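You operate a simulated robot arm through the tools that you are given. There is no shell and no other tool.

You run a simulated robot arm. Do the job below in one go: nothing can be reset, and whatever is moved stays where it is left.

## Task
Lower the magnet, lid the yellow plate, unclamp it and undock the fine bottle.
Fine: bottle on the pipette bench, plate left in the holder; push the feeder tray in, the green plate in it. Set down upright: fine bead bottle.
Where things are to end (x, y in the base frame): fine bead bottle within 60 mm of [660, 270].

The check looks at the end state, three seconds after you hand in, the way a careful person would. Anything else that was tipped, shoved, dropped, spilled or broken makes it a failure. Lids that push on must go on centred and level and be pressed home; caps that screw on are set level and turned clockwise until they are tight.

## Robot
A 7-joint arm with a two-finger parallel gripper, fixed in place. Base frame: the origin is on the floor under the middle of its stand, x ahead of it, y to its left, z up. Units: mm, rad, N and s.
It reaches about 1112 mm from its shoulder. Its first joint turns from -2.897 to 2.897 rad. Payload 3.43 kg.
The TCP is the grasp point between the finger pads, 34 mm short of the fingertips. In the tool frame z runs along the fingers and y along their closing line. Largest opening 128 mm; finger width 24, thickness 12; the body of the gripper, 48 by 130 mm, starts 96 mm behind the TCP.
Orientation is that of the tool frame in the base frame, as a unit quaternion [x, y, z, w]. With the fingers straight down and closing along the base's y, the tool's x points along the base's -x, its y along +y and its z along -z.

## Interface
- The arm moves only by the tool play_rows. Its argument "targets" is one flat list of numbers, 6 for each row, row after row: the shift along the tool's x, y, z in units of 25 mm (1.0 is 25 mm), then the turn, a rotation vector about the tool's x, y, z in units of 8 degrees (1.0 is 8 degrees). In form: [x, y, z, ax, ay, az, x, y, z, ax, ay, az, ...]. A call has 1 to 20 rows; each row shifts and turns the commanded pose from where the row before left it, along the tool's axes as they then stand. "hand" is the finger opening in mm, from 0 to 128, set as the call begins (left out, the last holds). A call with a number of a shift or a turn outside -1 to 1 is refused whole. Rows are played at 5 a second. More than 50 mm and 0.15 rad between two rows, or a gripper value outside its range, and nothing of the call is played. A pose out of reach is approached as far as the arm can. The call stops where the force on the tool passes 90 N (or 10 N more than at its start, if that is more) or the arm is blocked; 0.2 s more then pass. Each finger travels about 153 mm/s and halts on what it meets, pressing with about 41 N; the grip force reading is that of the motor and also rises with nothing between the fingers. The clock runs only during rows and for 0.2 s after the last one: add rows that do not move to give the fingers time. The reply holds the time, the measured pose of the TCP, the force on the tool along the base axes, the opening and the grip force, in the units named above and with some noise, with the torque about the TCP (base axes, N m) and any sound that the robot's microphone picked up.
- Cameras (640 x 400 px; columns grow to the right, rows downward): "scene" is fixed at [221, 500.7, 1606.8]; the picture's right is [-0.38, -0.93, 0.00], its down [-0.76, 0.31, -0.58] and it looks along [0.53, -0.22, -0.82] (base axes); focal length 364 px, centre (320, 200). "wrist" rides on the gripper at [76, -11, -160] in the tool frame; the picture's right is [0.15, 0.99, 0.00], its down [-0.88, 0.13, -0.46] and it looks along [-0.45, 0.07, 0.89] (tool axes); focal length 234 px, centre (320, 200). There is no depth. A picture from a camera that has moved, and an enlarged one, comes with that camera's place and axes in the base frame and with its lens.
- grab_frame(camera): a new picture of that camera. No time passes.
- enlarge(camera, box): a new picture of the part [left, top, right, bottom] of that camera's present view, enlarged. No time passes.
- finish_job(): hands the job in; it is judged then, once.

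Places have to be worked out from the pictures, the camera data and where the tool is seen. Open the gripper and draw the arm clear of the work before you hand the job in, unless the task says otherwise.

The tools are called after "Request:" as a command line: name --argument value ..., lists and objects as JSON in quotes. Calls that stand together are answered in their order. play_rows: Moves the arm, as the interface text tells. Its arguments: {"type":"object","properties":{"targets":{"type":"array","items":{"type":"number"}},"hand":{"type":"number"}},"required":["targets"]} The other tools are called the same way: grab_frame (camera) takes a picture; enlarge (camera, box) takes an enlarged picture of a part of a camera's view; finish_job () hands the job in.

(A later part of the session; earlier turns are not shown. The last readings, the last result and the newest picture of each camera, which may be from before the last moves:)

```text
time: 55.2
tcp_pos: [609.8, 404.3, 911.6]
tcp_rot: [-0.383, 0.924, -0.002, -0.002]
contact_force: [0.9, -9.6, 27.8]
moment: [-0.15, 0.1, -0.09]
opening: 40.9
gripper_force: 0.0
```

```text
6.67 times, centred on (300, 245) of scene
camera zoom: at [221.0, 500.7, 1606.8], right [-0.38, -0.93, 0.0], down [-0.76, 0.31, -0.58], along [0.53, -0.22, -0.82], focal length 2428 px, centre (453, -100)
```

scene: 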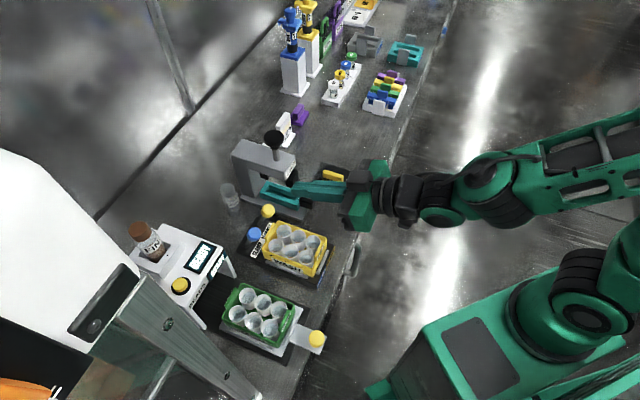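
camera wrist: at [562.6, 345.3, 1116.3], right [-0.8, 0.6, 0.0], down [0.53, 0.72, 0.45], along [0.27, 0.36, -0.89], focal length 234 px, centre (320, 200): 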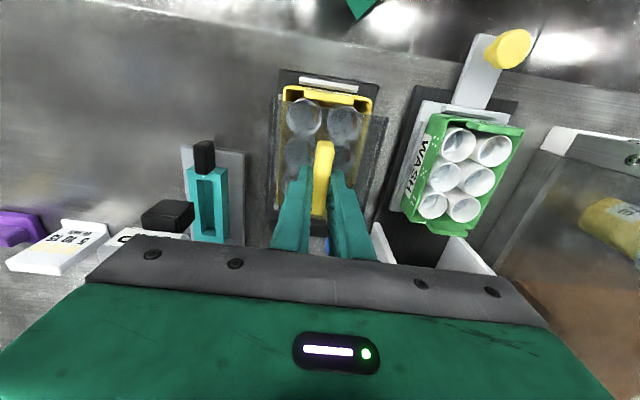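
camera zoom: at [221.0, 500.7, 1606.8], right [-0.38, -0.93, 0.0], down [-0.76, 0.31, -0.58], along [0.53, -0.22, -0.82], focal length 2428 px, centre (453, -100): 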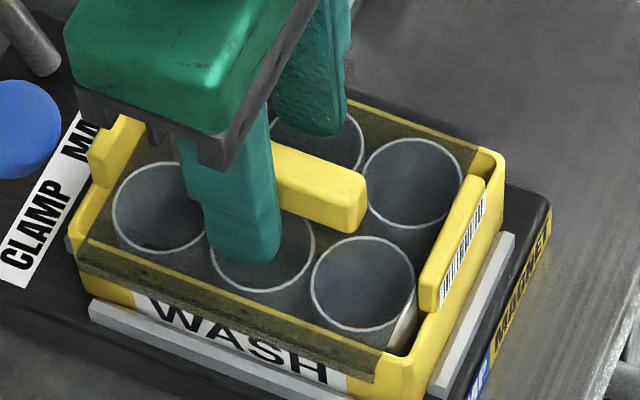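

With the fingers open they rest on the lid top on both sides of the handle, and the lid looks a touch lower on the near side. I'll use them to press the lid flat a little more.

Request:
play_rows --targets '[0, 0, 0.08, 0, 0, 0, 0, 0, 0.06, 0, 0, 0, 0, 0, 0, 0, 0, 0]'

Request:
enlarge --camera "scene" --box '[260, 215, 340, 275]'

```text
time: 56.0
tcp_pos: [610.0, 403.9, 911.5]
tcp_rot: [-0.382, 0.924, 0.0, 0.003]
contact_force: [-0.4, -13.7, 60.4]
moment: [-0.55, 0.13, -0.07]
opening: 41.7
gripper_force: 0.1
```

```text
6.67 times, centred on (300, 245) of scene
camera zoom: at [221.0, 500.7, 1606.8], right [-0.38, -0.93, 0.0], down [-0.76, 0.31, -0.58], along [0.53, -0.22, -0.82], focal length 2428 px, centre (453, -100)
```

zoom: 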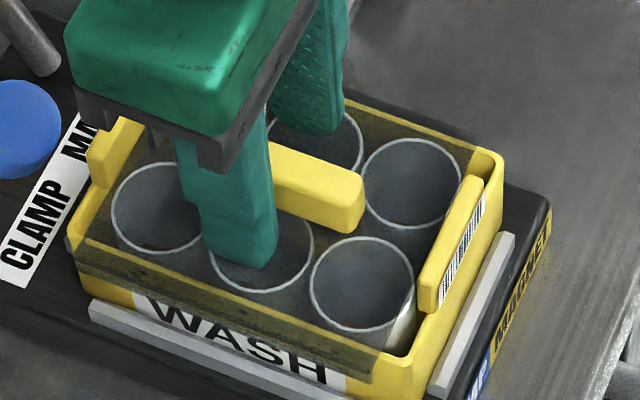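

The lid is holding 60 N with no further movement. I'll rise straight up and look at the lid alone.

Request:
play_rows --targets '[0, 0, -0.2, 0, 0, 0, 0, 0, -0.3, 0, 0, 0, 0, 0, -0.8, 0, 0, 0, 0, 0, -1, 0, 0, 0, 0, 0, -1, 0, 0, 0, 0, 0, -0.8, 0, 0, 0]'

Request:
grab_frame --camera "wrist"

Request:
enlarge --camera "wrist" --box '[240, 80, 400, 220]'

Request:
enlarge --camera "scene" --box '[260, 215, 340, 275]'

```text
time: 57.4
tcp_pos: [609.4, 405.4, 1010.5]
tcp_rot: [-0.382, 0.924, -0.001, -0.001]
contact_force: [0.1, 0.2, -0.6]
moment: [-0.02, 0.01, 0.0]
opening: 50.2
gripper_force: 0.0
heard: snap
```

```text
taken
camera wrist: at [562.8, 344.6, 1172.1], right [-0.8, 0.6, 0.0], down [0.53, 0.72, 0.45], along [0.27, 0.36, -0.89], focal length 234 px, centre (320, 200)
```

wrist: 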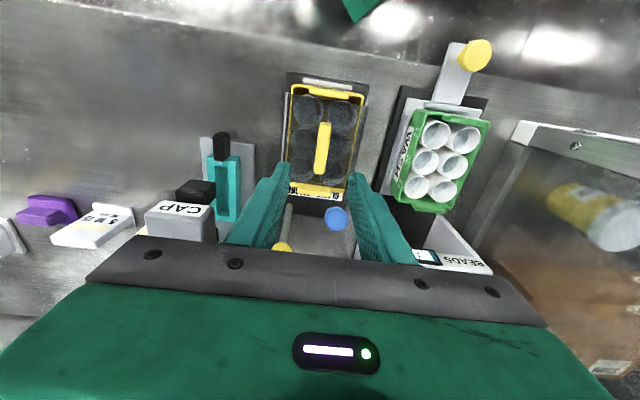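

```text
2.86 times, centred on (320, 150) of wrist
camera zoom: at [562.8, 344.6, 1172.1], right [-0.8, 0.6, 0.0], down [0.53, 0.72, 0.45], along [0.27, 0.36, -0.89], focal length 669 px, centre (320, 343)
```

zoom: 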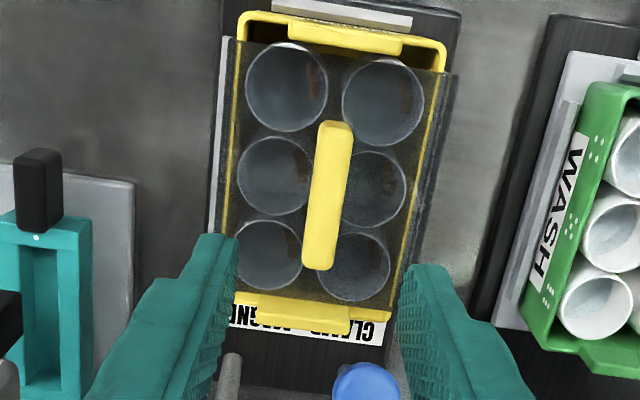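

```text
6.67 times, centred on (300, 245) of scene
camera zoom: at [221.0, 500.7, 1606.8], right [-0.38, -0.93, 0.0], down [-0.76, 0.31, -0.58], along [0.53, -0.22, -0.82], focal length 2428 px, centre (453, -100)
```

zoom: 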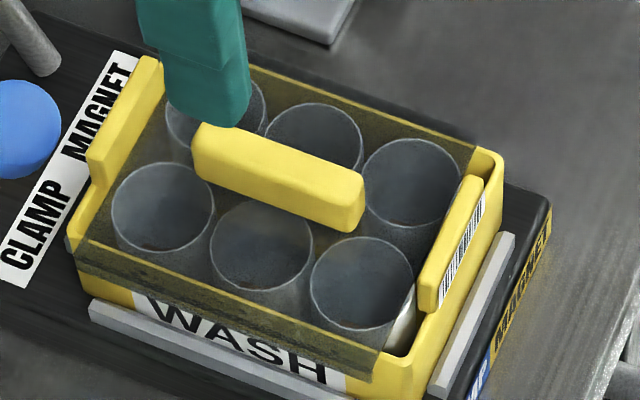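

I heard another snap as the hand left the lid. I'll zoom in to check that the lid is level, centred and down on all sides.

Request:
enlarge --camera "wrist" --box '[275, 80, 385, 140]'

Request:
enlarge --camera "wrist" --box '[275, 140, 385, 210]'

Request:
enlarge --camera "scene" --box '[262, 235, 322, 275]'

Request:
enlarge --camera "scene" --box '[285, 218, 335, 258]'

```text
5.82 times, centred on (330, 110) of wrist
camera zoom: at [562.8, 344.6, 1172.1], right [-0.8, 0.6, 0.0], down [0.53, 0.72, 0.45], along [0.27, 0.36, -0.89], focal length 1362 px, centre (262, 724)
```

zoom: 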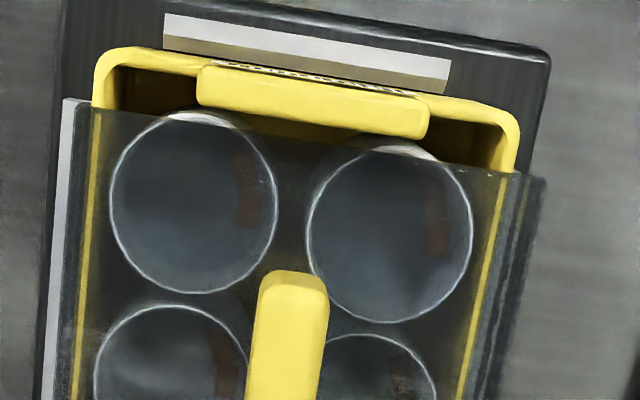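

```text
5.71 times, centred on (330, 175) of wrist
camera zoom: at [562.8, 344.6, 1172.1], right [-0.8, 0.6, 0.0], down [0.53, 0.72, 0.45], along [0.27, 0.36, -0.89], focal length 1338 px, centre (263, 343)
```

zoom: 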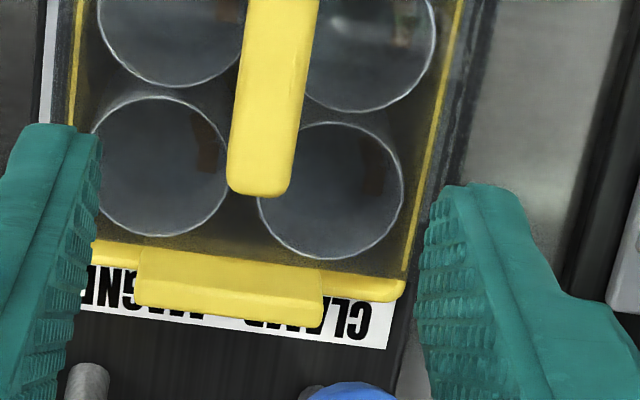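

```text
10.00 times, centred on (292, 255) of scene
camera zoom: at [221.0, 500.7, 1606.8], right [-0.38, -0.93, 0.0], down [-0.76, 0.31, -0.58], along [0.53, -0.22, -0.82], focal length 3642 px, centre (600, -350)
```

zoom: 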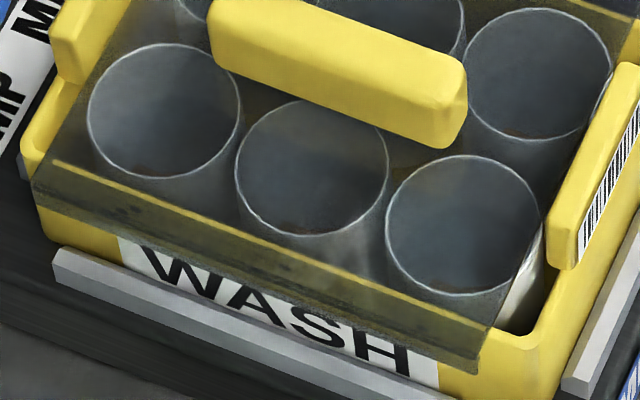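

```text
10.00 times, centred on (310, 238) of scene
camera zoom: at [221.0, 500.7, 1606.8], right [-0.38, -0.93, 0.0], down [-0.76, 0.31, -0.58], along [0.53, -0.22, -0.82], focal length 3642 px, centre (420, -180)
```

zoom: 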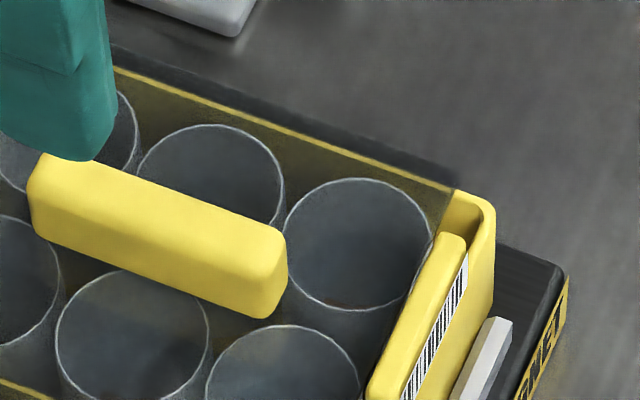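

The rim line is visible right along both sides and the skirts hang outside the plate, so the lid is level and seated. Next I'll unclamp: close the fingers, tilt the hand again and line up in front of the blue knob.

Request:
play_rows --targets '[0.3, 0, -0.8, 0, 0, 0, 0, 0.3, 0, 0, -0.947, 0, 0, 0.3, 0, 0, -0.947, 0, 0, 0.3, 0, 0, -0.947, 0, 0, 0.3, 0, 0, -0.947, 0, 0, 0.2, 0, 0, -0.947, 0, 0, 0, 0, 0, -0.947, 0, 0, 0, 0, 0, -0.947, 0, 0, 0, 0, 0, -0.947, 0, 0, 0, 0, 0, -0.947, 0, 0.7, 0, 0.1, 0, 0, 0, 0.7, 0, 0.1, 0, 0, 0, 0.7, 0, 0.1, 0, 0, 0]' --hand 0

Request:
grab_frame --camera "wrist"

Request:
enlarge --camera "scene" --box '[220, 170, 360, 280]'

```text
time: 60.2
tcp_pos: [571.2, 416.5, 980.4]
tcp_rot: [-0.317, 0.765, 0.213, 0.518]
contact_force: [0.2, 0.4, 0.7]
moment: [-0.01, 0.02, 0.02]
opening: 0.0
gripper_force: 32.6
```

```text
taken
camera wrist: at [454.2, 283.4, 969.3], right [-0.74, 0.66, -0.14], down [-0.16, 0.03, 0.99], along [0.66, 0.75, 0.09], focal length 234 px, centre (320, 200)
```

wrist: 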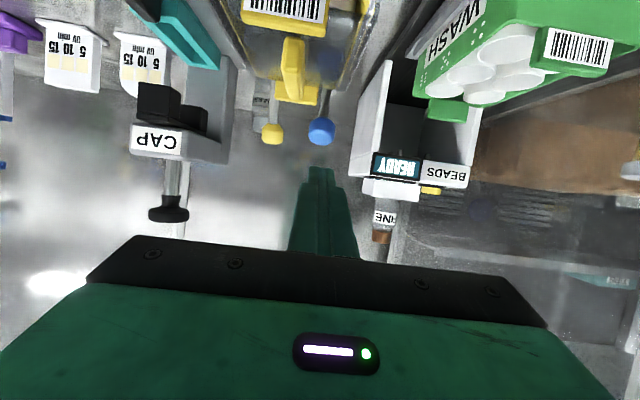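

```text
3.64 times, centred on (290, 225) of scene
camera zoom: at [221.0, 500.7, 1606.8], right [-0.38, -0.93, 0.0], down [-0.76, 0.31, -0.58], along [0.53, -0.22, -0.82], focal length 1324 px, centre (429, 109)
```

zoom: 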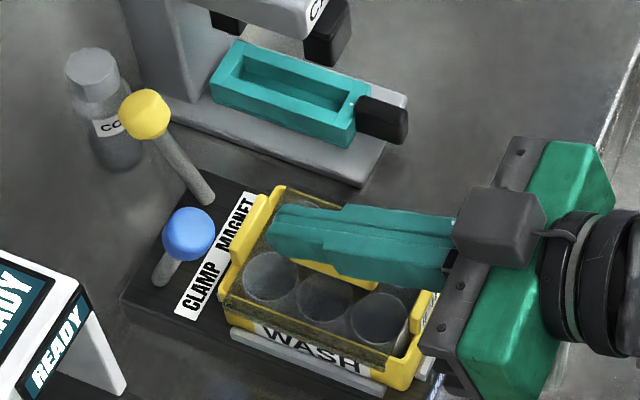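

The blue knob is at about u 111, w 793, z 916, and the hand is at u 109. I'll lower to knob height and push back in small steps.

Request:
play_rows --targets '[0.61, -0.03, 0.247, 0, 0, 0, 0.61, -0.03, 0.247, 0, 0, 0, 0.61, 0, 0.247, 0, 0, 0, -0.1875, 0, 0.4635, 0, 0, 0, -0.1875, 0, 0.4635, 0, 0, 0, -0.1875, 0, 0.4635, 0, 0, 0, -0.1875, 0, 0.4635, 0, 0, 0]'

Request:
enlarge --camera "scene" --box '[220, 170, 360, 280]'

Request:
grab_frame --camera "wrist"

```text
time: 61.8
tcp_pos: [607.9, 450.0, 930.5]
tcp_rot: [-0.317, 0.765, 0.213, 0.518]
contact_force: [-1.7, -1.7, 1.1]
moment: [0.0, 0.0, -0.03]
opening: 0.3
gripper_force: 32.9
```

```text
3.64 times, centred on (290, 225) of scene
camera zoom: at [221.0, 500.7, 1606.8], right [-0.38, -0.93, 0.0], down [-0.76, 0.31, -0.58], along [0.53, -0.22, -0.82], focal length 1324 px, centre (429, 109)
```

zoom: 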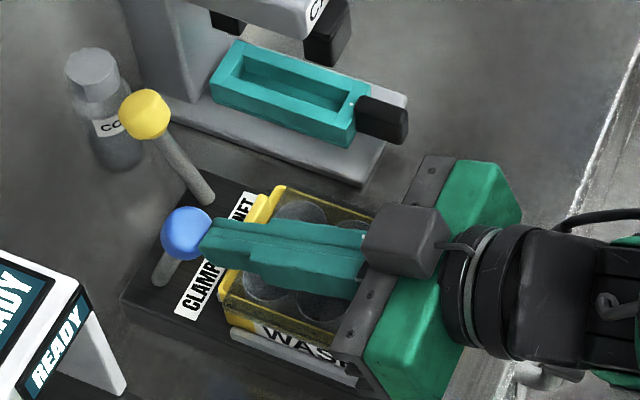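

```text
taken
camera wrist: at [489.9, 318.1, 921.1], right [-0.74, 0.66, -0.14], down [-0.16, 0.03, 0.99], along [0.66, 0.75, 0.09], focal length 234 px, centre (320, 200)
```

wrist: 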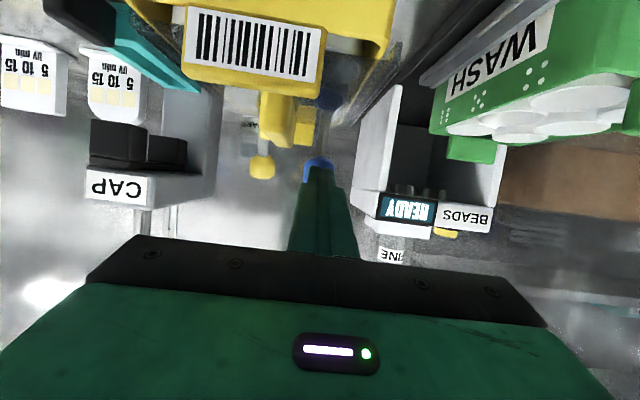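

The tips are touching the blue knob and it is starting to move. I'll push on in small steps.

Request:
play_rows --targets '[-0.1875, 0, 0.4635, 0, 0, 0, -0.1875, 0, 0.4635, 0, 0, 0, -0.1875, 0, 0.4635, 0, 0, 0, -0.1875, 0, 0.4635, 0, 0, 0]'

Request:
enlarge --camera "scene" --box '[220, 170, 360, 280]'

```text
time: 62.8
tcp_pos: [644.2, 486.5, 931.4]
tcp_rot: [-0.318, 0.766, 0.214, 0.517]
contact_force: [0.4, 0.3, 0.4]
moment: [-0.02, -0.01, 0.0]
opening: 0.0
gripper_force: 32.4
```

```text
3.64 times, centred on (290, 225) of scene
camera zoom: at [221.0, 500.7, 1606.8], right [-0.38, -0.93, 0.0], down [-0.76, 0.31, -0.58], along [0.53, -0.22, -0.82], focal length 1324 px, centre (429, 109)
```

zoom: 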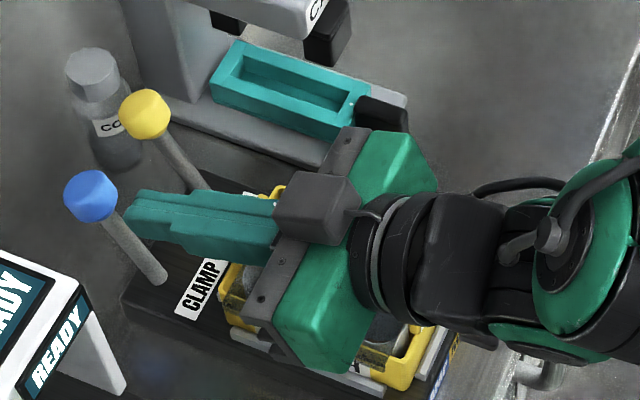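

The blue lever is over, matching the yellow one, so the plate is unclamped. I'll back off, rise and move left toward the dispenser with the fingers opened to 80 mm.

Request:
play_rows --targets '[0, 0, -1, 0, 0, 0, 0, 0, -1, 0, 0, 0, 0, 0, -1, 0, 0, 0, 0, 0, -1, 0, 0, 0, -0.816, 0, -0.33, 0, 0, 0, -0.816, 0, -0.33, 0, 0, 0, -0.816, 0, -0.33, 0, 0, 0, -0.816, 0, -0.33, 0, 0, 0, -0.816, 0, -0.33, 0, 0, 0, 0, 0.9, 0, 0, 0, 0, 0, 0.9, 0, 0, 0, 0, 0, 0.9, 0, 0, 0, 0, 0, 0.9, 0, 0, 0, 0, 0, 0.9, 0, 0, 0, 0, 0, 0.92, 0, 0, 0, 0]'

Request:
grab_frame --camera "wrist"

Request:
enlarge --camera "scene" --box '[230, 180, 350, 280]'

```text
time: 66.0
tcp_pos: [481.8, 517.1, 1078.2]
tcp_rot: [-0.317, 0.766, 0.214, 0.517]
contact_force: [0.1, 0.0, 0.3]
moment: [-0.02, -0.01, 0.01]
opening: 0.1
gripper_force: 32.5
```

```text
taken
camera wrist: at [363.5, 384.4, 1067.9], right [-0.74, 0.66, -0.14], down [-0.16, 0.03, 0.99], along [0.66, 0.75, 0.09], focal length 234 px, centre (320, 200)
```

wrist: 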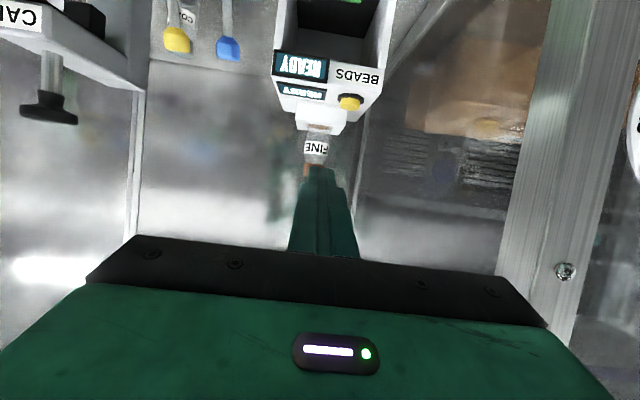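

```text
4.00 times, centred on (290, 230) of scene
camera zoom: at [221.0, 500.7, 1606.8], right [-0.38, -0.93, 0.0], down [-0.76, 0.31, -0.58], along [0.53, -0.22, -0.82], focal length 1457 px, centre (440, 80)
```

zoom: 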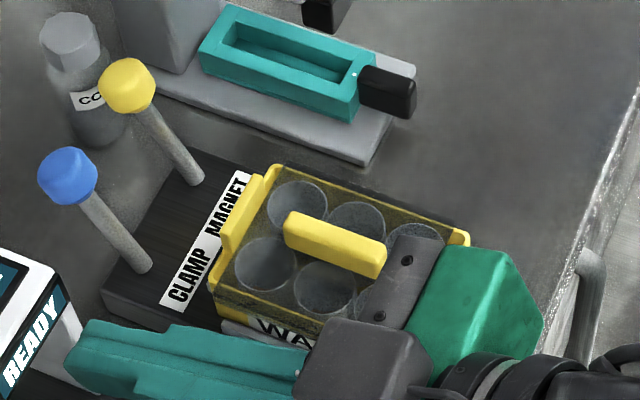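

The hand is in front of the dispenser at u −25. I'll open the fingers, tilt a little more toward horizontal and look at the bottle closely.

Request:
play_rows --targets '[0, 0, 0, 0, -1, 0, 0, 0, 0, 0, 0, 0]' --hand 90

Request:
enlarge --camera "wrist" --box '[240, 40, 400, 200]'

Request:
enlarge --camera "scene" --box '[110, 210, 230, 300]'

```text
time: 66.6
tcp_pos: [482.9, 515.0, 1077.9]
tcp_rot: [-0.301, 0.727, 0.235, 0.57]
contact_force: [-0.6, 0.8, 0.1]
moment: [-0.02, 0.03, 0.01]
opening: 90.1
gripper_force: 0.2
```

```text
2.50 times, centred on (320, 120) of wrist
camera zoom: at [366.0, 386.3, 1043.1], right [-0.72, 0.68, -0.14], down [-0.26, -0.07, 0.96], along [0.64, 0.73, 0.22], focal length 585 px, centre (320, 400)
```

zoom: 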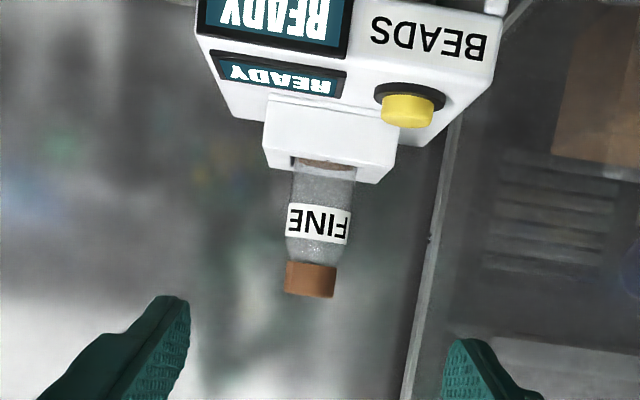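

```text
4.44 times, centred on (170, 255) of scene
camera zoom: at [221.0, 500.7, 1606.8], right [-0.38, -0.93, 0.0], down [-0.76, 0.31, -0.58], along [0.53, -0.22, -0.82], focal length 1619 px, centre (987, -44)
```

zoom: 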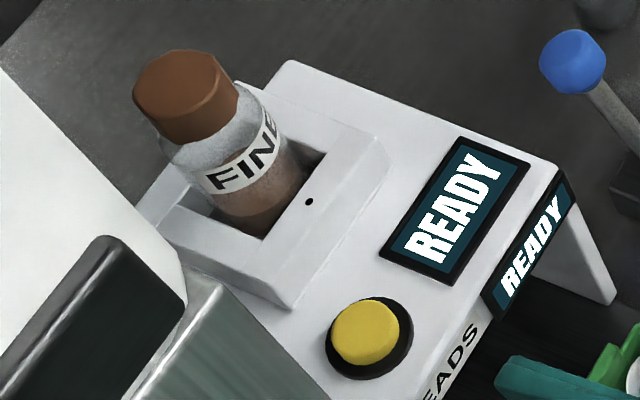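

The bottle body (about 40 mm across) is clear between the dock's top (z ≈ 992) and the cap (z ≈ 1043), centred near u −24.6, w 925. I'll lower to z ≈ 1024 in front of it and move partway in.

Request:
play_rows --targets '[0.524, 0.025, 0.884, 0, 0, 0, 0.524, 0.025, 0.884, 0, 0, 0, 0.524, 0.025, 0.884, 0, 0, 0, -0.197, 0, 0.801, 0, 0, 0, -0.197, 0, 0.801, 0, 0, 0, -0.197, 0, 0.801, 0, 0, 0, -0.197, 0, 0.801, 0, 0, 0]'

Request:
grab_frame --camera "wrist"

Request:
enlarge --camera "scene" --box '[110, 200, 250, 300]'

```text
time: 68.2
tcp_pos: [577.6, 615.6, 1023.4]
tcp_rot: [-0.301, 0.728, 0.235, 0.57]
contact_force: [-0.5, 0.6, 0.8]
moment: [0.01, -0.03, 0.0]
opening: 90.0
gripper_force: 0.1
```

```text
taken
camera wrist: at [461.6, 484.9, 989.0], right [-0.72, 0.68, -0.14], down [-0.26, -0.07, 0.96], along [0.64, 0.73, 0.22], focal length 234 px, centre (320, 200)
```

wrist: 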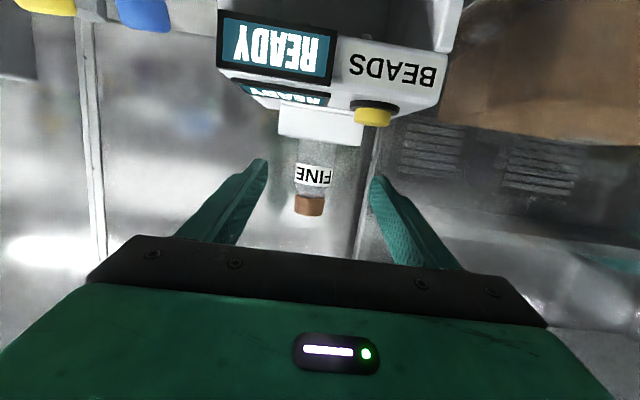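

```text
4.00 times, centred on (180, 250) of scene
camera zoom: at [221.0, 500.7, 1606.8], right [-0.38, -0.93, 0.0], down [-0.76, 0.31, -0.58], along [0.53, -0.22, -0.82], focal length 1457 px, centre (880, 0)
```

zoom: 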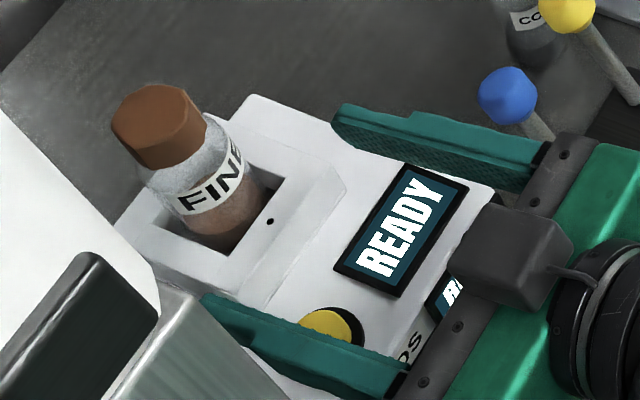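

The fingers are lined up around the bottle, about 3 mm off sideways. I'll correct that and move in until the bottle is between the pads.

Request:
play_rows --targets '[-0.1775, -0.11, 0.7215, 0, 0, 0, -0.1775, 0, 0.7215, 0, 0, 0, -0.1775, 0, 0.7215, 0, 0, 0, -0.1775, 0, 0.7215, 0, 0, 0]'

Request:
grab_frame --camera "wrist"

Request:
enlarge --camera "scene" --box '[110, 200, 250, 300]'

```text
time: 69.2
tcp_pos: [632.2, 666.0, 1022.6]
tcp_rot: [-0.301, 0.727, 0.235, 0.57]
contact_force: [-0.4, -0.4, 0.2]
moment: [0.02, 0.01, 0.01]
opening: 90.2
gripper_force: 0.0
```

```text
taken
camera wrist: at [516.1, 535.3, 987.8], right [-0.72, 0.68, -0.14], down [-0.26, -0.07, 0.96], along [0.64, 0.73, 0.22], focal length 234 px, centre (320, 200)
```

wrist: 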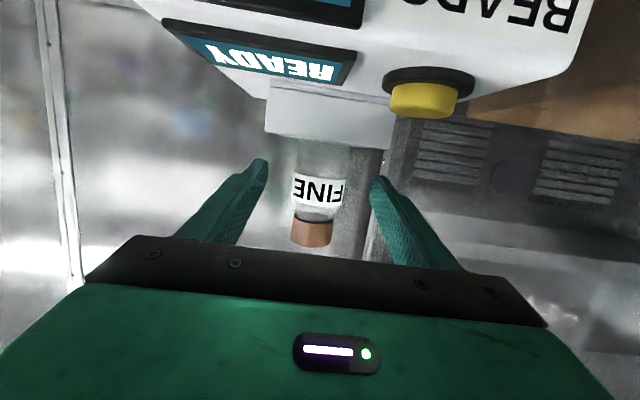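

```text
4.00 times, centred on (180, 250) of scene
camera zoom: at [221.0, 500.7, 1606.8], right [-0.38, -0.93, 0.0], down [-0.76, 0.31, -0.58], along [0.53, -0.22, -0.82], focal length 1457 px, centre (880, 0)
```

zoom: 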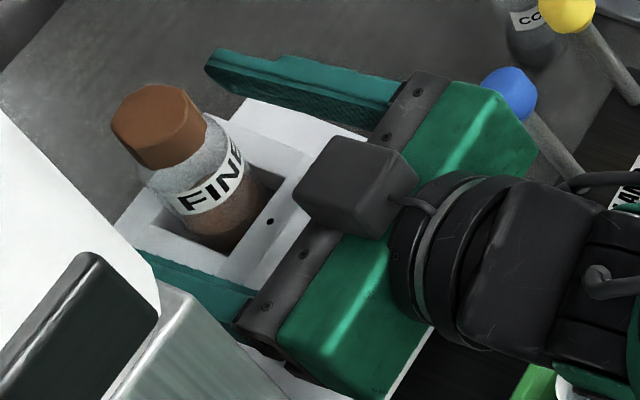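

The bottle is between the pads with the hand centred. I'll close the gripper on its body.

Request:
play_rows --targets '[0, 0, 0, 0, 0, 0, 0, 0, 0, 0, 0, 0, 0, 0, 0, 0, 0, 0]' --hand 0

Request:
grab_frame --camera "wrist"

Request:
enlarge --camera "scene" --box '[110, 200, 250, 300]'

```text
time: 70.0
tcp_pos: [631.3, 664.7, 1023.0]
tcp_rot: [-0.301, 0.727, 0.235, 0.57]
contact_force: [1.3, 0.0, 0.1]
moment: [-0.02, -0.03, 0.02]
opening: 38.4
gripper_force: 41.8
```

```text
taken
camera wrist: at [516.0, 535.1, 987.8], right [-0.72, 0.68, -0.14], down [-0.26, -0.07, 0.96], along [0.64, 0.73, 0.22], focal length 234 px, centre (320, 200)
```

wrist: 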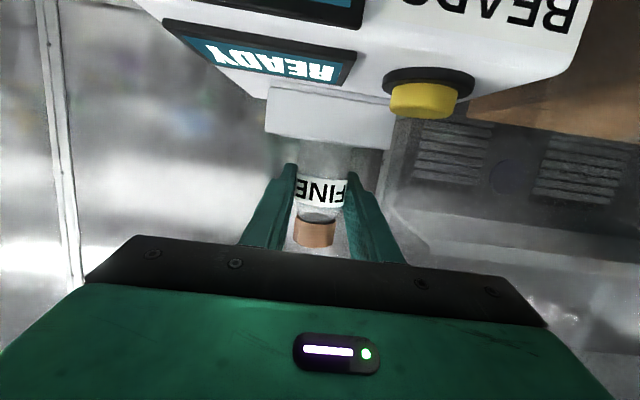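

```text
4.00 times, centred on (180, 250) of scene
camera zoom: at [221.0, 500.7, 1606.8], right [-0.38, -0.93, 0.0], down [-0.76, 0.31, -0.58], along [0.53, -0.22, -0.82], focal length 1457 px, centre (880, 0)
```

zoom: 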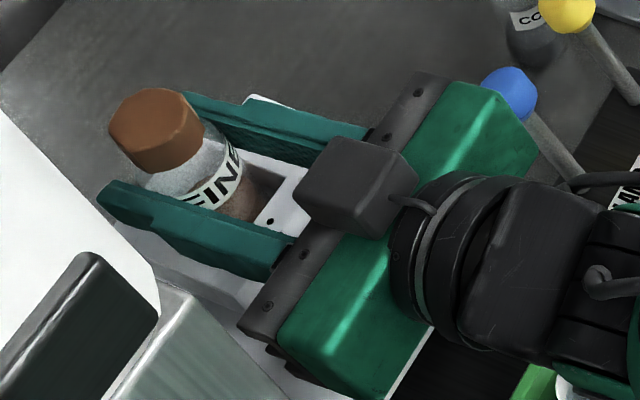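

The grip is good (38 mm, 42 N). I'll lift straight up slowly.

Request:
play_rows --targets '[-0.3885, 0, -0.0956, 0, 0, 0, -0.3885, 0, -0.0956, 0, 0, 0, -0.583, 0, -0.1434, 0, 0, 0, -0.583, 0, -0.1434, 0, 0, 0]'

Request:
grab_frame --camera "wrist"

Request:
enlarge --camera "scene" --box '[110, 200, 250, 300]'

```text
time: 71.0
tcp_pos: [632.3, 664.3, 1072.3]
tcp_rot: [-0.301, 0.727, 0.235, 0.57]
contact_force: [-0.1, -0.1, -1.7]
moment: [0.01, 0.01, 0.03]
opening: 38.2
gripper_force: 41.5
```

```text
taken
camera wrist: at [516.6, 535.3, 1037.4], right [-0.72, 0.68, -0.14], down [-0.26, -0.07, 0.96], along [0.64, 0.73, 0.22], focal length 234 px, centre (320, 200)
```

wrist: 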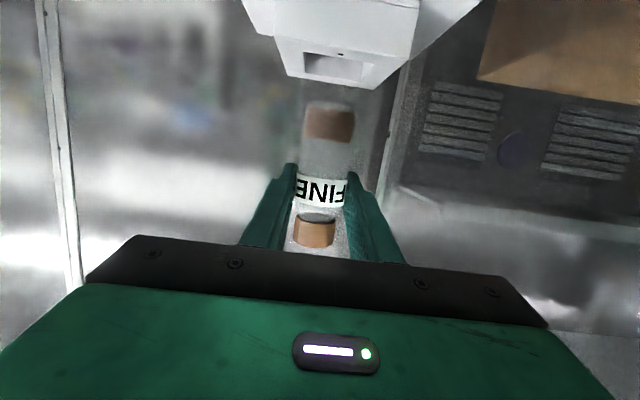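

```text
4.00 times, centred on (180, 250) of scene
camera zoom: at [221.0, 500.7, 1606.8], right [-0.38, -0.93, 0.0], down [-0.76, 0.31, -0.58], along [0.53, -0.22, -0.82], focal length 1457 px, centre (880, 0)
```

zoom: 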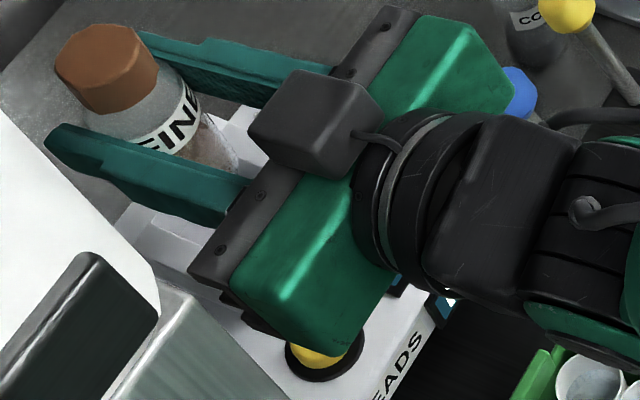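

The bottle is out: its bottom (z ≈ 1009) is above the dock. I'll lift a little more and draw it straight back away from the dispenser.

Request:
play_rows --targets '[-0.388, 0, -0.0956, 0, 0, 0, 0.228, 0, -0.928, 0, 0, 0, 0.228, 0, -0.928, 0, 0, 0, 0.228, 0, -0.928, 0, 0, 0, 0.228, 0, -0.928, 0, 0, 0, 0.228, 0, -0.928, 0, 0, 0, 0.228, 0, -0.928, 0, 0, 0, 0.228, 0, -0.928, 0, 0, 0, 0.228, 0, -0.928, 0, 0, 0, 0.228, 0, -0.928, 0, 0, 0]'

Request:
grab_frame --camera "scene"

Request:
grab_frame --camera "wrist"

```text
time: 73.2
tcp_pos: [480.5, 511.2, 1084.7]
tcp_rot: [-0.302, 0.728, 0.235, 0.569]
contact_force: [0.9, -0.7, -0.7]
moment: [-0.01, 0.01, 0.01]
opening: 38.2
gripper_force: 41.3
```

```text
taken
```

scene: 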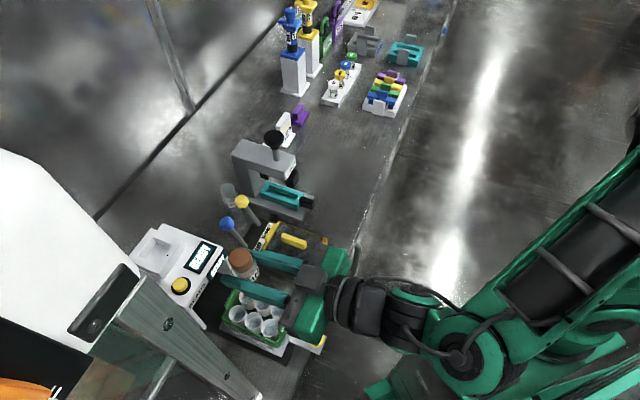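

```text
taken
camera wrist: at [364.0, 382.4, 1048.9], right [-0.72, 0.68, -0.14], down [-0.26, -0.07, 0.96], along [0.64, 0.73, 0.22], focal length 234 px, centre (320, 200)
```

wrist: 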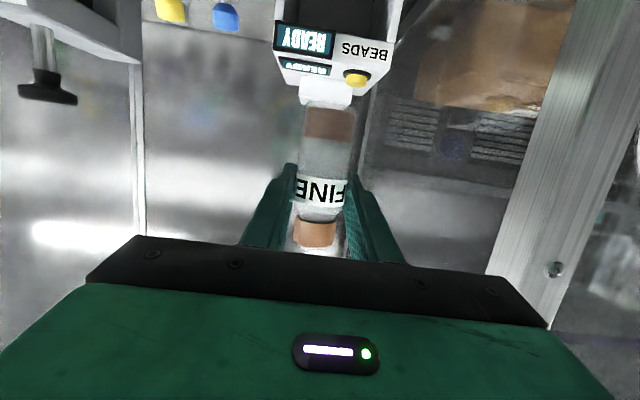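

The bottle hangs upright in the grip. I'll carry it right along the front of the bench, at this height, to above the target spot.

Request:
play_rows --targets '[0.0346, -0.916, -0.1405, 0, 0, 0, 0.0346, -0.916, -0.1405, 0, 0, 0, 0.0346, -0.916, -0.1405, 0, 0, 0, 0.0346, -0.916, -0.1405, 0, 0, 0, 0.0346, -0.916, -0.1405, 0, 0, 0, 0.0346, -0.916, -0.1405, 0, 0, 0, 0.0346, -0.916, -0.1405, 0, 0, 0, 0.0346, -0.916, -0.1405, 0, 0, 0, 0.0346, -0.916, -0.1405, 0, 0, 0, 0.0346, -0.916, -0.1405, 0, 0, 0, 0.0346, -0.916, -0.1405, 0, 0, 0, 0.0346, -0.916, -0.1405, 0, 0, 0, 0.0346, -0.916, -0.1405, 0, 0, 0]'

Request:
grab_frame --camera "scene"

Request:
grab_frame --camera "wrist"

```text
time: 76.0
tcp_pos: [655.2, 268.8, 1083.1]
tcp_rot: [-0.302, 0.727, 0.236, 0.57]
contact_force: [0.4, 0.9, -1.4]
moment: [-0.02, 0.01, -0.02]
opening: 38.1
gripper_force: 41.0
```

```text
taken
```

scene: 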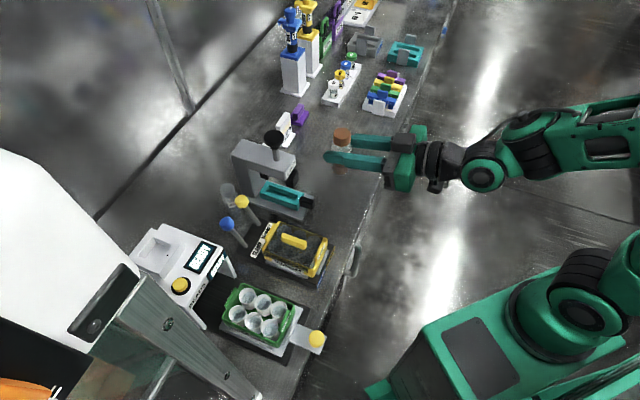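

```text
taken
camera wrist: at [540.0, 138.3, 1047.6], right [-0.72, 0.68, -0.14], down [-0.26, -0.07, 0.96], along [0.64, 0.73, 0.23], focal length 234 px, centre (320, 200)
```

wrist: 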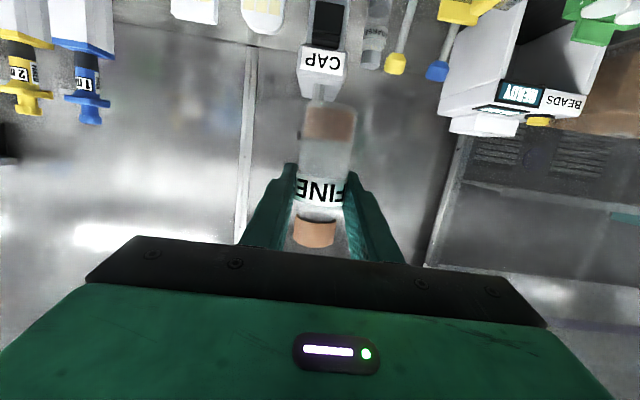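

The bottle is over (661, 274). I'll lower it most of the way straight down.

Request:
play_rows --targets '[0.971, 0, 0.239, 0, 0, 0, 0.971, 0, 0.239, 0, 0, 0, 0.971, 0, 0.239, 0, 0, 0, 0.971, 0, 0.239, 0, 0, 0, 0.971, 0, 0.239, 0, 0, 0, 0.971, 0, 0.239, 0, 0, 0, 0.971, 0, 0.239, 0, 0, 0, 0.971, 0, 0.239, 0, 0, 0]'

Request:
enlarge --camera "scene" --box '[270, 160, 430, 270]'

Request:
grab_frame --camera "wrist"

```text
time: 77.8
tcp_pos: [693.8, 291.0, 916.8]
tcp_rot: [-0.303, 0.726, 0.237, 0.57]
contact_force: [-0.8, 0.4, -0.1]
moment: [-0.03, -0.01, -0.04]
opening: 38.2
gripper_force: 41.2
out of reach, approached as far as the arm can: row 1, 2, 3, 4, 5, 6, 7
```

```text
3.64 times, centred on (350, 215) of scene
camera zoom: at [221.0, 500.7, 1606.8], right [-0.38, -0.93, 0.0], down [-0.76, 0.31, -0.58], along [0.53, -0.22, -0.82], focal length 1324 px, centre (211, 146)
```

zoom: 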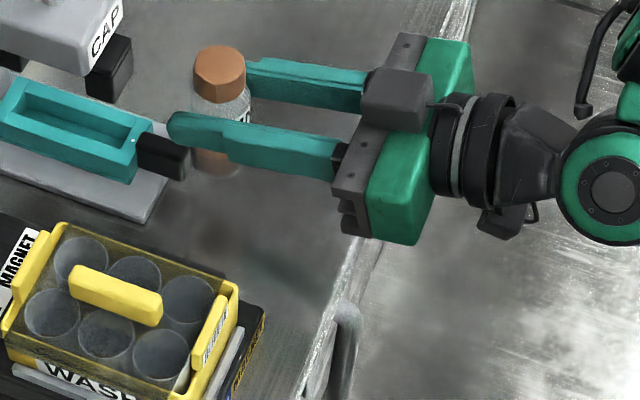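

```text
taken
camera wrist: at [579.5, 160.5, 881.2], right [-0.72, 0.67, -0.14], down [-0.26, -0.07, 0.96], along [0.64, 0.73, 0.23], focal length 234 px, centre (320, 200)
```

wrist: 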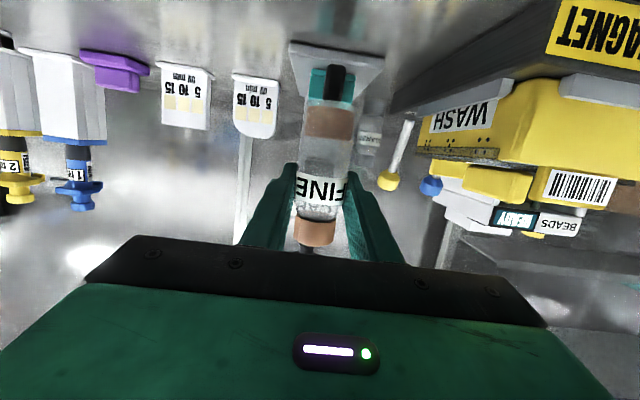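

The folded-arm pose was partly out of reach and the hand drifted forward to w ≈ 696. I'll hold still for a moment and read the pose.

Request:
play_rows --targets '[0, 0, 0, 0, 0, 0, 0, 0, 0, 0, 0, 0]'

Request:
enlarge --camera "scene" --box '[270, 160, 430, 270]'

```text
time: 78.4
tcp_pos: [696.2, 289.7, 916.0]
tcp_rot: [-0.301, 0.727, 0.235, 0.57]
contact_force: [0.1, 0.0, -0.2]
moment: [0.0, 0.01, -0.03]
opening: 38.0
gripper_force: 41.1
```

```text
3.64 times, centred on (350, 215) of scene
camera zoom: at [221.0, 500.7, 1606.8], right [-0.38, -0.93, 0.0], down [-0.76, 0.31, -0.58], along [0.53, -0.22, -0.82], focal length 1324 px, centre (211, 146)
```

zoom: 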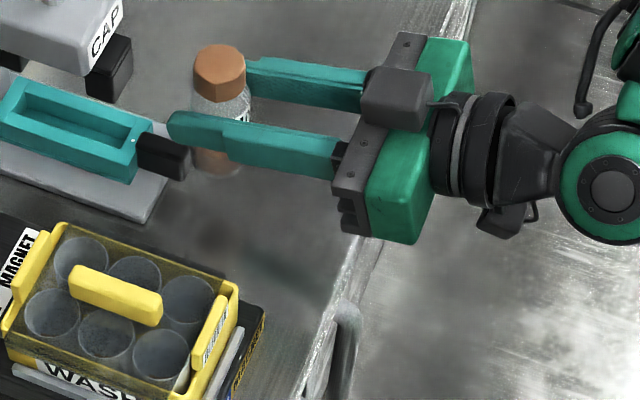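

The bottle is at about (702, 296), steady and upright, but lowering here would bring the finger tips close to the press tray handle. I'll raise it, then turn the hand about the vertical so the arm is less folded, keeping the bottle upright.

Request:
play_rows --targets '[-0.855, 0, -0.21, 0, 0, 0, -0.855, 0, -0.21, 0, 0, 0, 0, 0, 0, -0.971, 0, -0.239, 0, 0, 0, -0.971, 0, -0.239, 0, 0, 0, -0.971, 0, -0.239]'

Request:
grab_frame --camera "scene"

Request:
grab_frame --camera "wrist"

```text
time: 79.6
tcp_pos: [692.3, 292.1, 961.2]
tcp_rot: [-0.446, 0.648, 0.349, 0.509]
contact_force: [-0.6, 0.1, -1.3]
moment: [-0.02, 0.03, -0.04]
opening: 38.2
gripper_force: 41.1
```

```text
taken
```

scene: 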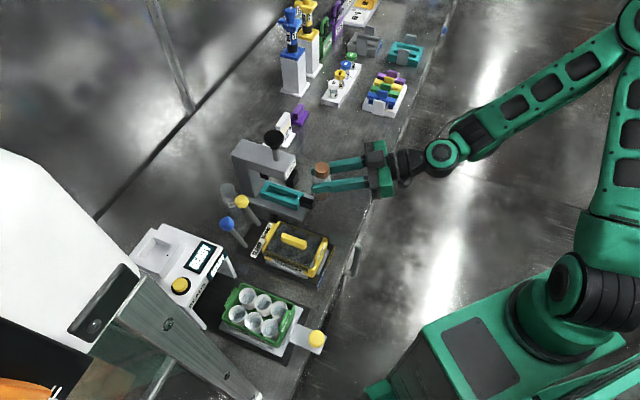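

```text
taken
camera wrist: at [640.1, 126.2, 926.1], right [-0.94, 0.32, -0.14], down [-0.21, -0.17, 0.96], along [0.28, 0.93, 0.23], focal length 234 px, centre (320, 200)
```

wrist: 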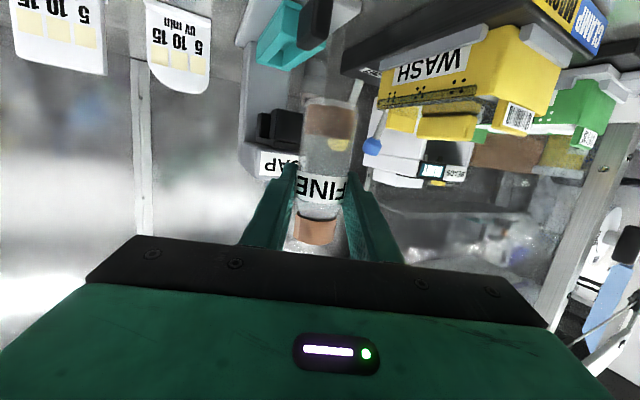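

The hand now points along azimuth 69° and the bottle is still upright. I'll shift so the bottle is over (660, 270) and lower part of the way.

Request:
play_rows --targets '[0.194, 0.44, -0.788, 0, 0, 0, 0.194, 0.44, -0.788, 0, 0, 0, 0.777, 0, 0.19, 0, 0, 0, 0.777, 0, 0.19, 0, 0, 0, 0, 0, 0, 0, 0, 0]'

Request:
grab_frame --camera "scene"

```text
time: 80.8
tcp_pos: [659.1, 261.0, 920.5]
tcp_rot: [-0.446, 0.65, 0.348, 0.508]
contact_force: [0.6, 0.2, -1.7]
moment: [0.0, 0.0, 0.0]
opening: 38.1
gripper_force: 40.9
```

```text
taken
```

scene: 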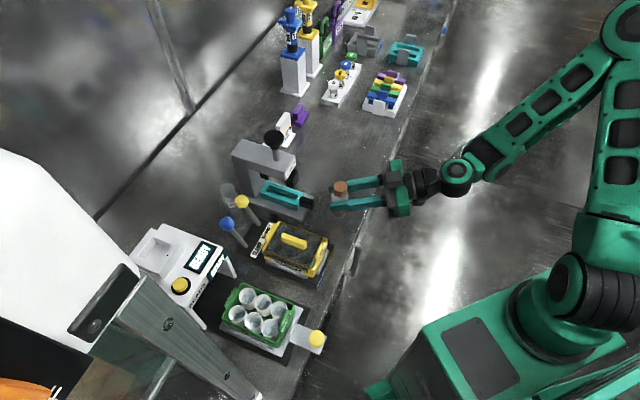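

All within reach: the bottle is over about (662, 268). I'll lower to about 20 mm above the bench and check.

Request:
play_rows --targets '[0.874, 0, 0.214, 0, 0, 0, 0.874, 0, 0.214, 0, 0, 0, 0, 0, 0, 0, 0, 0]'

Request:
enlarge --camera "scene" --box '[290, 170, 410, 260]'

Request:
grab_frame --camera "wrist"

```text
time: 81.6
tcp_pos: [658.6, 261.0, 876.1]
tcp_rot: [-0.445, 0.649, 0.348, 0.508]
contact_force: [-0.5, -0.1, -0.6]
moment: [-0.01, 0.0, -0.01]
opening: 38.3
gripper_force: 41.1
```

```text
4.44 times, centred on (350, 215) of scene
camera zoom: at [221.0, 500.7, 1606.8], right [-0.38, -0.93, 0.0], down [-0.76, 0.31, -0.58], along [0.53, -0.22, -0.82], focal length 1619 px, centre (187, 133)
```

zoom: 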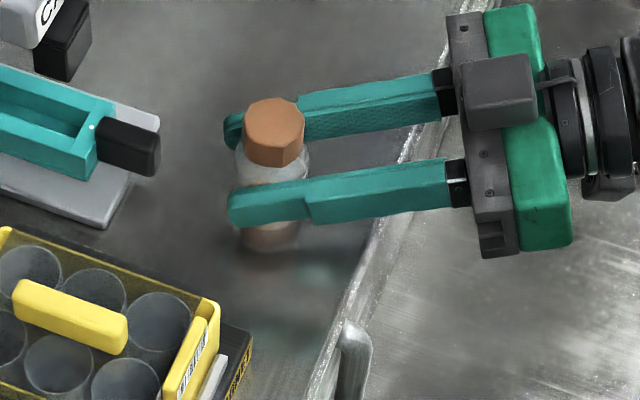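

```text
taken
camera wrist: at [605.4, 95.5, 841.5], right [-0.94, 0.32, -0.14], down [-0.2, -0.17, 0.96], along [0.29, 0.93, 0.22], focal length 234 px, centre (320, 200)
```

wrist: 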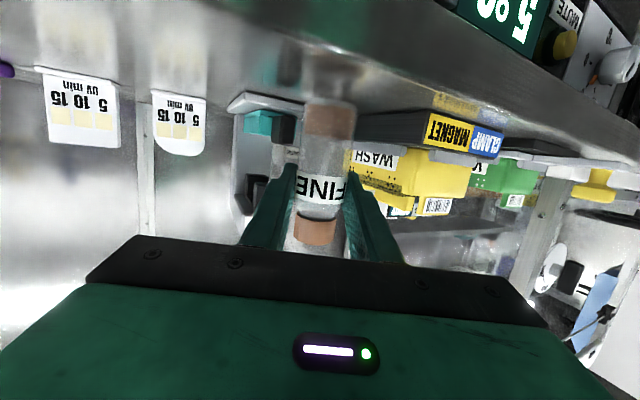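

The bottle's reflection on the bench shows it is close. I'll zoom to judge the remaining gap.

Request:
enlarge --camera "wrist" --box '[270, 40, 390, 140]'

Request:
enlarge --camera "scene" --box '[325, 190, 375, 240]'

```text
4.00 times, centred on (330, 90) of wrist
camera zoom: at [605.4, 95.5, 841.5], right [-0.94, 0.32, -0.14], down [-0.2, -0.17, 0.96], along [0.29, 0.93, 0.22], focal length 937 px, centre (280, 640)
```

zoom: 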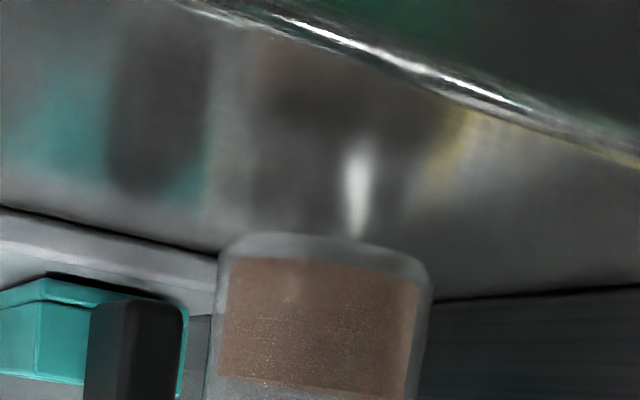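

```text
8.00 times, centred on (350, 215) of scene
camera zoom: at [221.0, 500.7, 1606.8], right [-0.38, -0.93, 0.0], down [-0.76, 0.31, -0.58], along [0.53, -0.22, -0.82], focal length 2914 px, centre (80, 80)
```

zoom: 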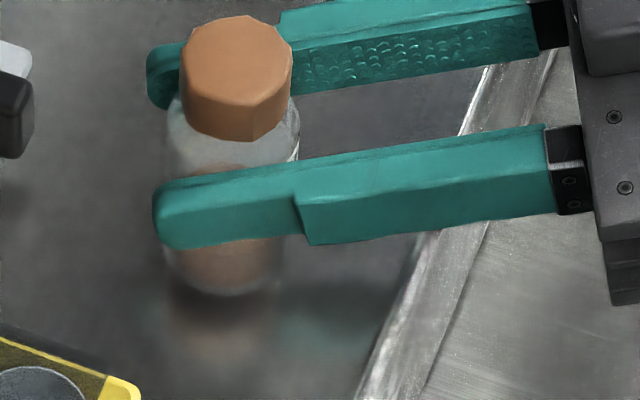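

The bottom is at about z 811, so roughly 20 mm remain. I'll lower 12 mm, then continue in fine steps until contact.

Request:
play_rows --targets '[0.155, 0, 0.038, 0, 0, 0, 0.155, 0, 0.038, 0, 0, 0, 0.155, 0, 0.038, 0, 0, 0, 0, 0, 0, 0, 0, 0]'

Request:
enlarge --camera "wrist" --box '[270, 40, 390, 140]'

```text
time: 82.6
tcp_pos: [658.6, 261.7, 865.1]
tcp_rot: [-0.446, 0.648, 0.35, 0.509]
contact_force: [1.3, -2.3, 16.9]
moment: [0.15, -0.12, -0.03]
opening: 38.2
gripper_force: 40.3
```

```text
4.00 times, centred on (330, 90) of wrist
camera zoom: at [605.2, 96.1, 830.3], right [-0.94, 0.32, -0.14], down [-0.21, -0.17, 0.96], along [0.29, 0.93, 0.23], focal length 937 px, centre (280, 640)
```

zoom: 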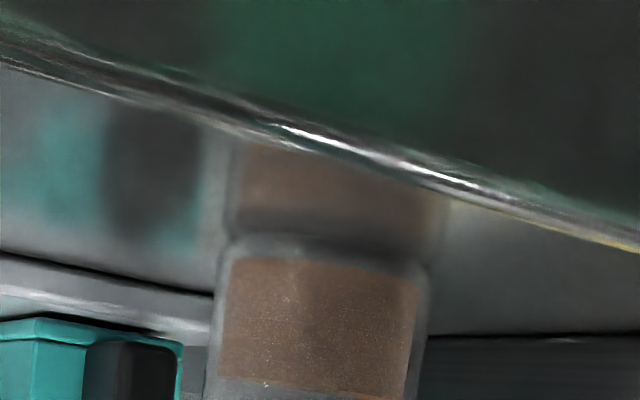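

Contact: the force is 17 N and the reflection meets the base, so the bottle stands on the bench (surface about z 800). I'll ease off about 1 mm and then open the fingers.

Request:
play_rows --targets '[-0.05, 0, -0.012, 0, 0, 0, 0, 0, 0, 0, 0, 0]'

```text
time: 83.2
tcp_pos: [658.4, 261.2, 865.6]
tcp_rot: [-0.446, 0.649, 0.349, 0.508]
contact_force: [2.9, 3.2, 11.5]
moment: [0.48, -0.27, -0.12]
opening: 38.0
gripper_force: 41.3
```

The force is down to about 11 N with the bottle resting on the bench. Now I'll open the fingers.

Request:
play_rows --targets '[0, 0, 0, 0, 0, 0, 0, 0, 0, 0, 0, 0, 0, 0, 0, 0, 0, 0]' --hand 70

Request:
enlarge --camera "scene" --box '[305, 180, 395, 250]'

Request:
grab_frame --camera "wrist"

```text
time: 84.0
tcp_pos: [657.9, 260.1, 864.5]
tcp_rot: [-0.446, 0.65, 0.348, 0.508]
contact_force: [-0.3, 0.2, 0.1]
moment: [-0.04, -0.03, -0.01]
opening: 70.1
gripper_force: 0.0
```

```text
5.71 times, centred on (350, 215) of scene
camera zoom: at [221.0, 500.7, 1606.8], right [-0.38, -0.93, 0.0], down [-0.76, 0.31, -0.58], along [0.53, -0.22, -0.82], focal length 2081 px, centre (149, 114)
```

zoom: 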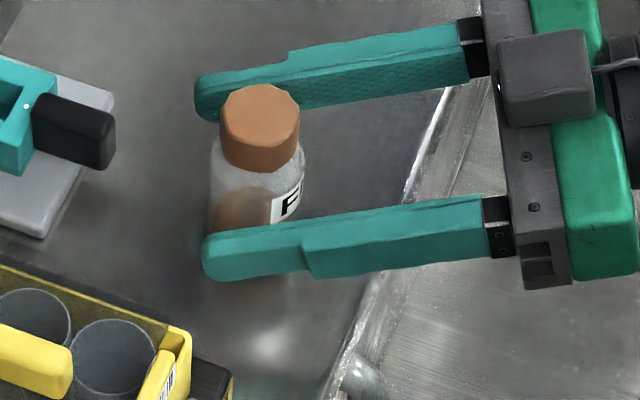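

```text
taken
camera wrist: at [605.0, 95.6, 830.6], right [-0.94, 0.32, -0.14], down [-0.2, -0.17, 0.96], along [0.29, 0.93, 0.22], focal length 234 px, centre (320, 200)
```

wrist: 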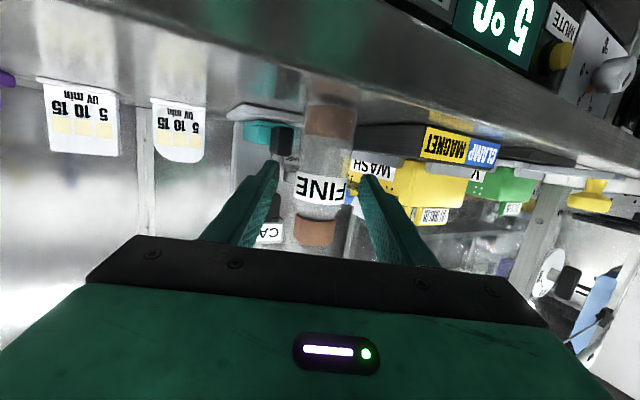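

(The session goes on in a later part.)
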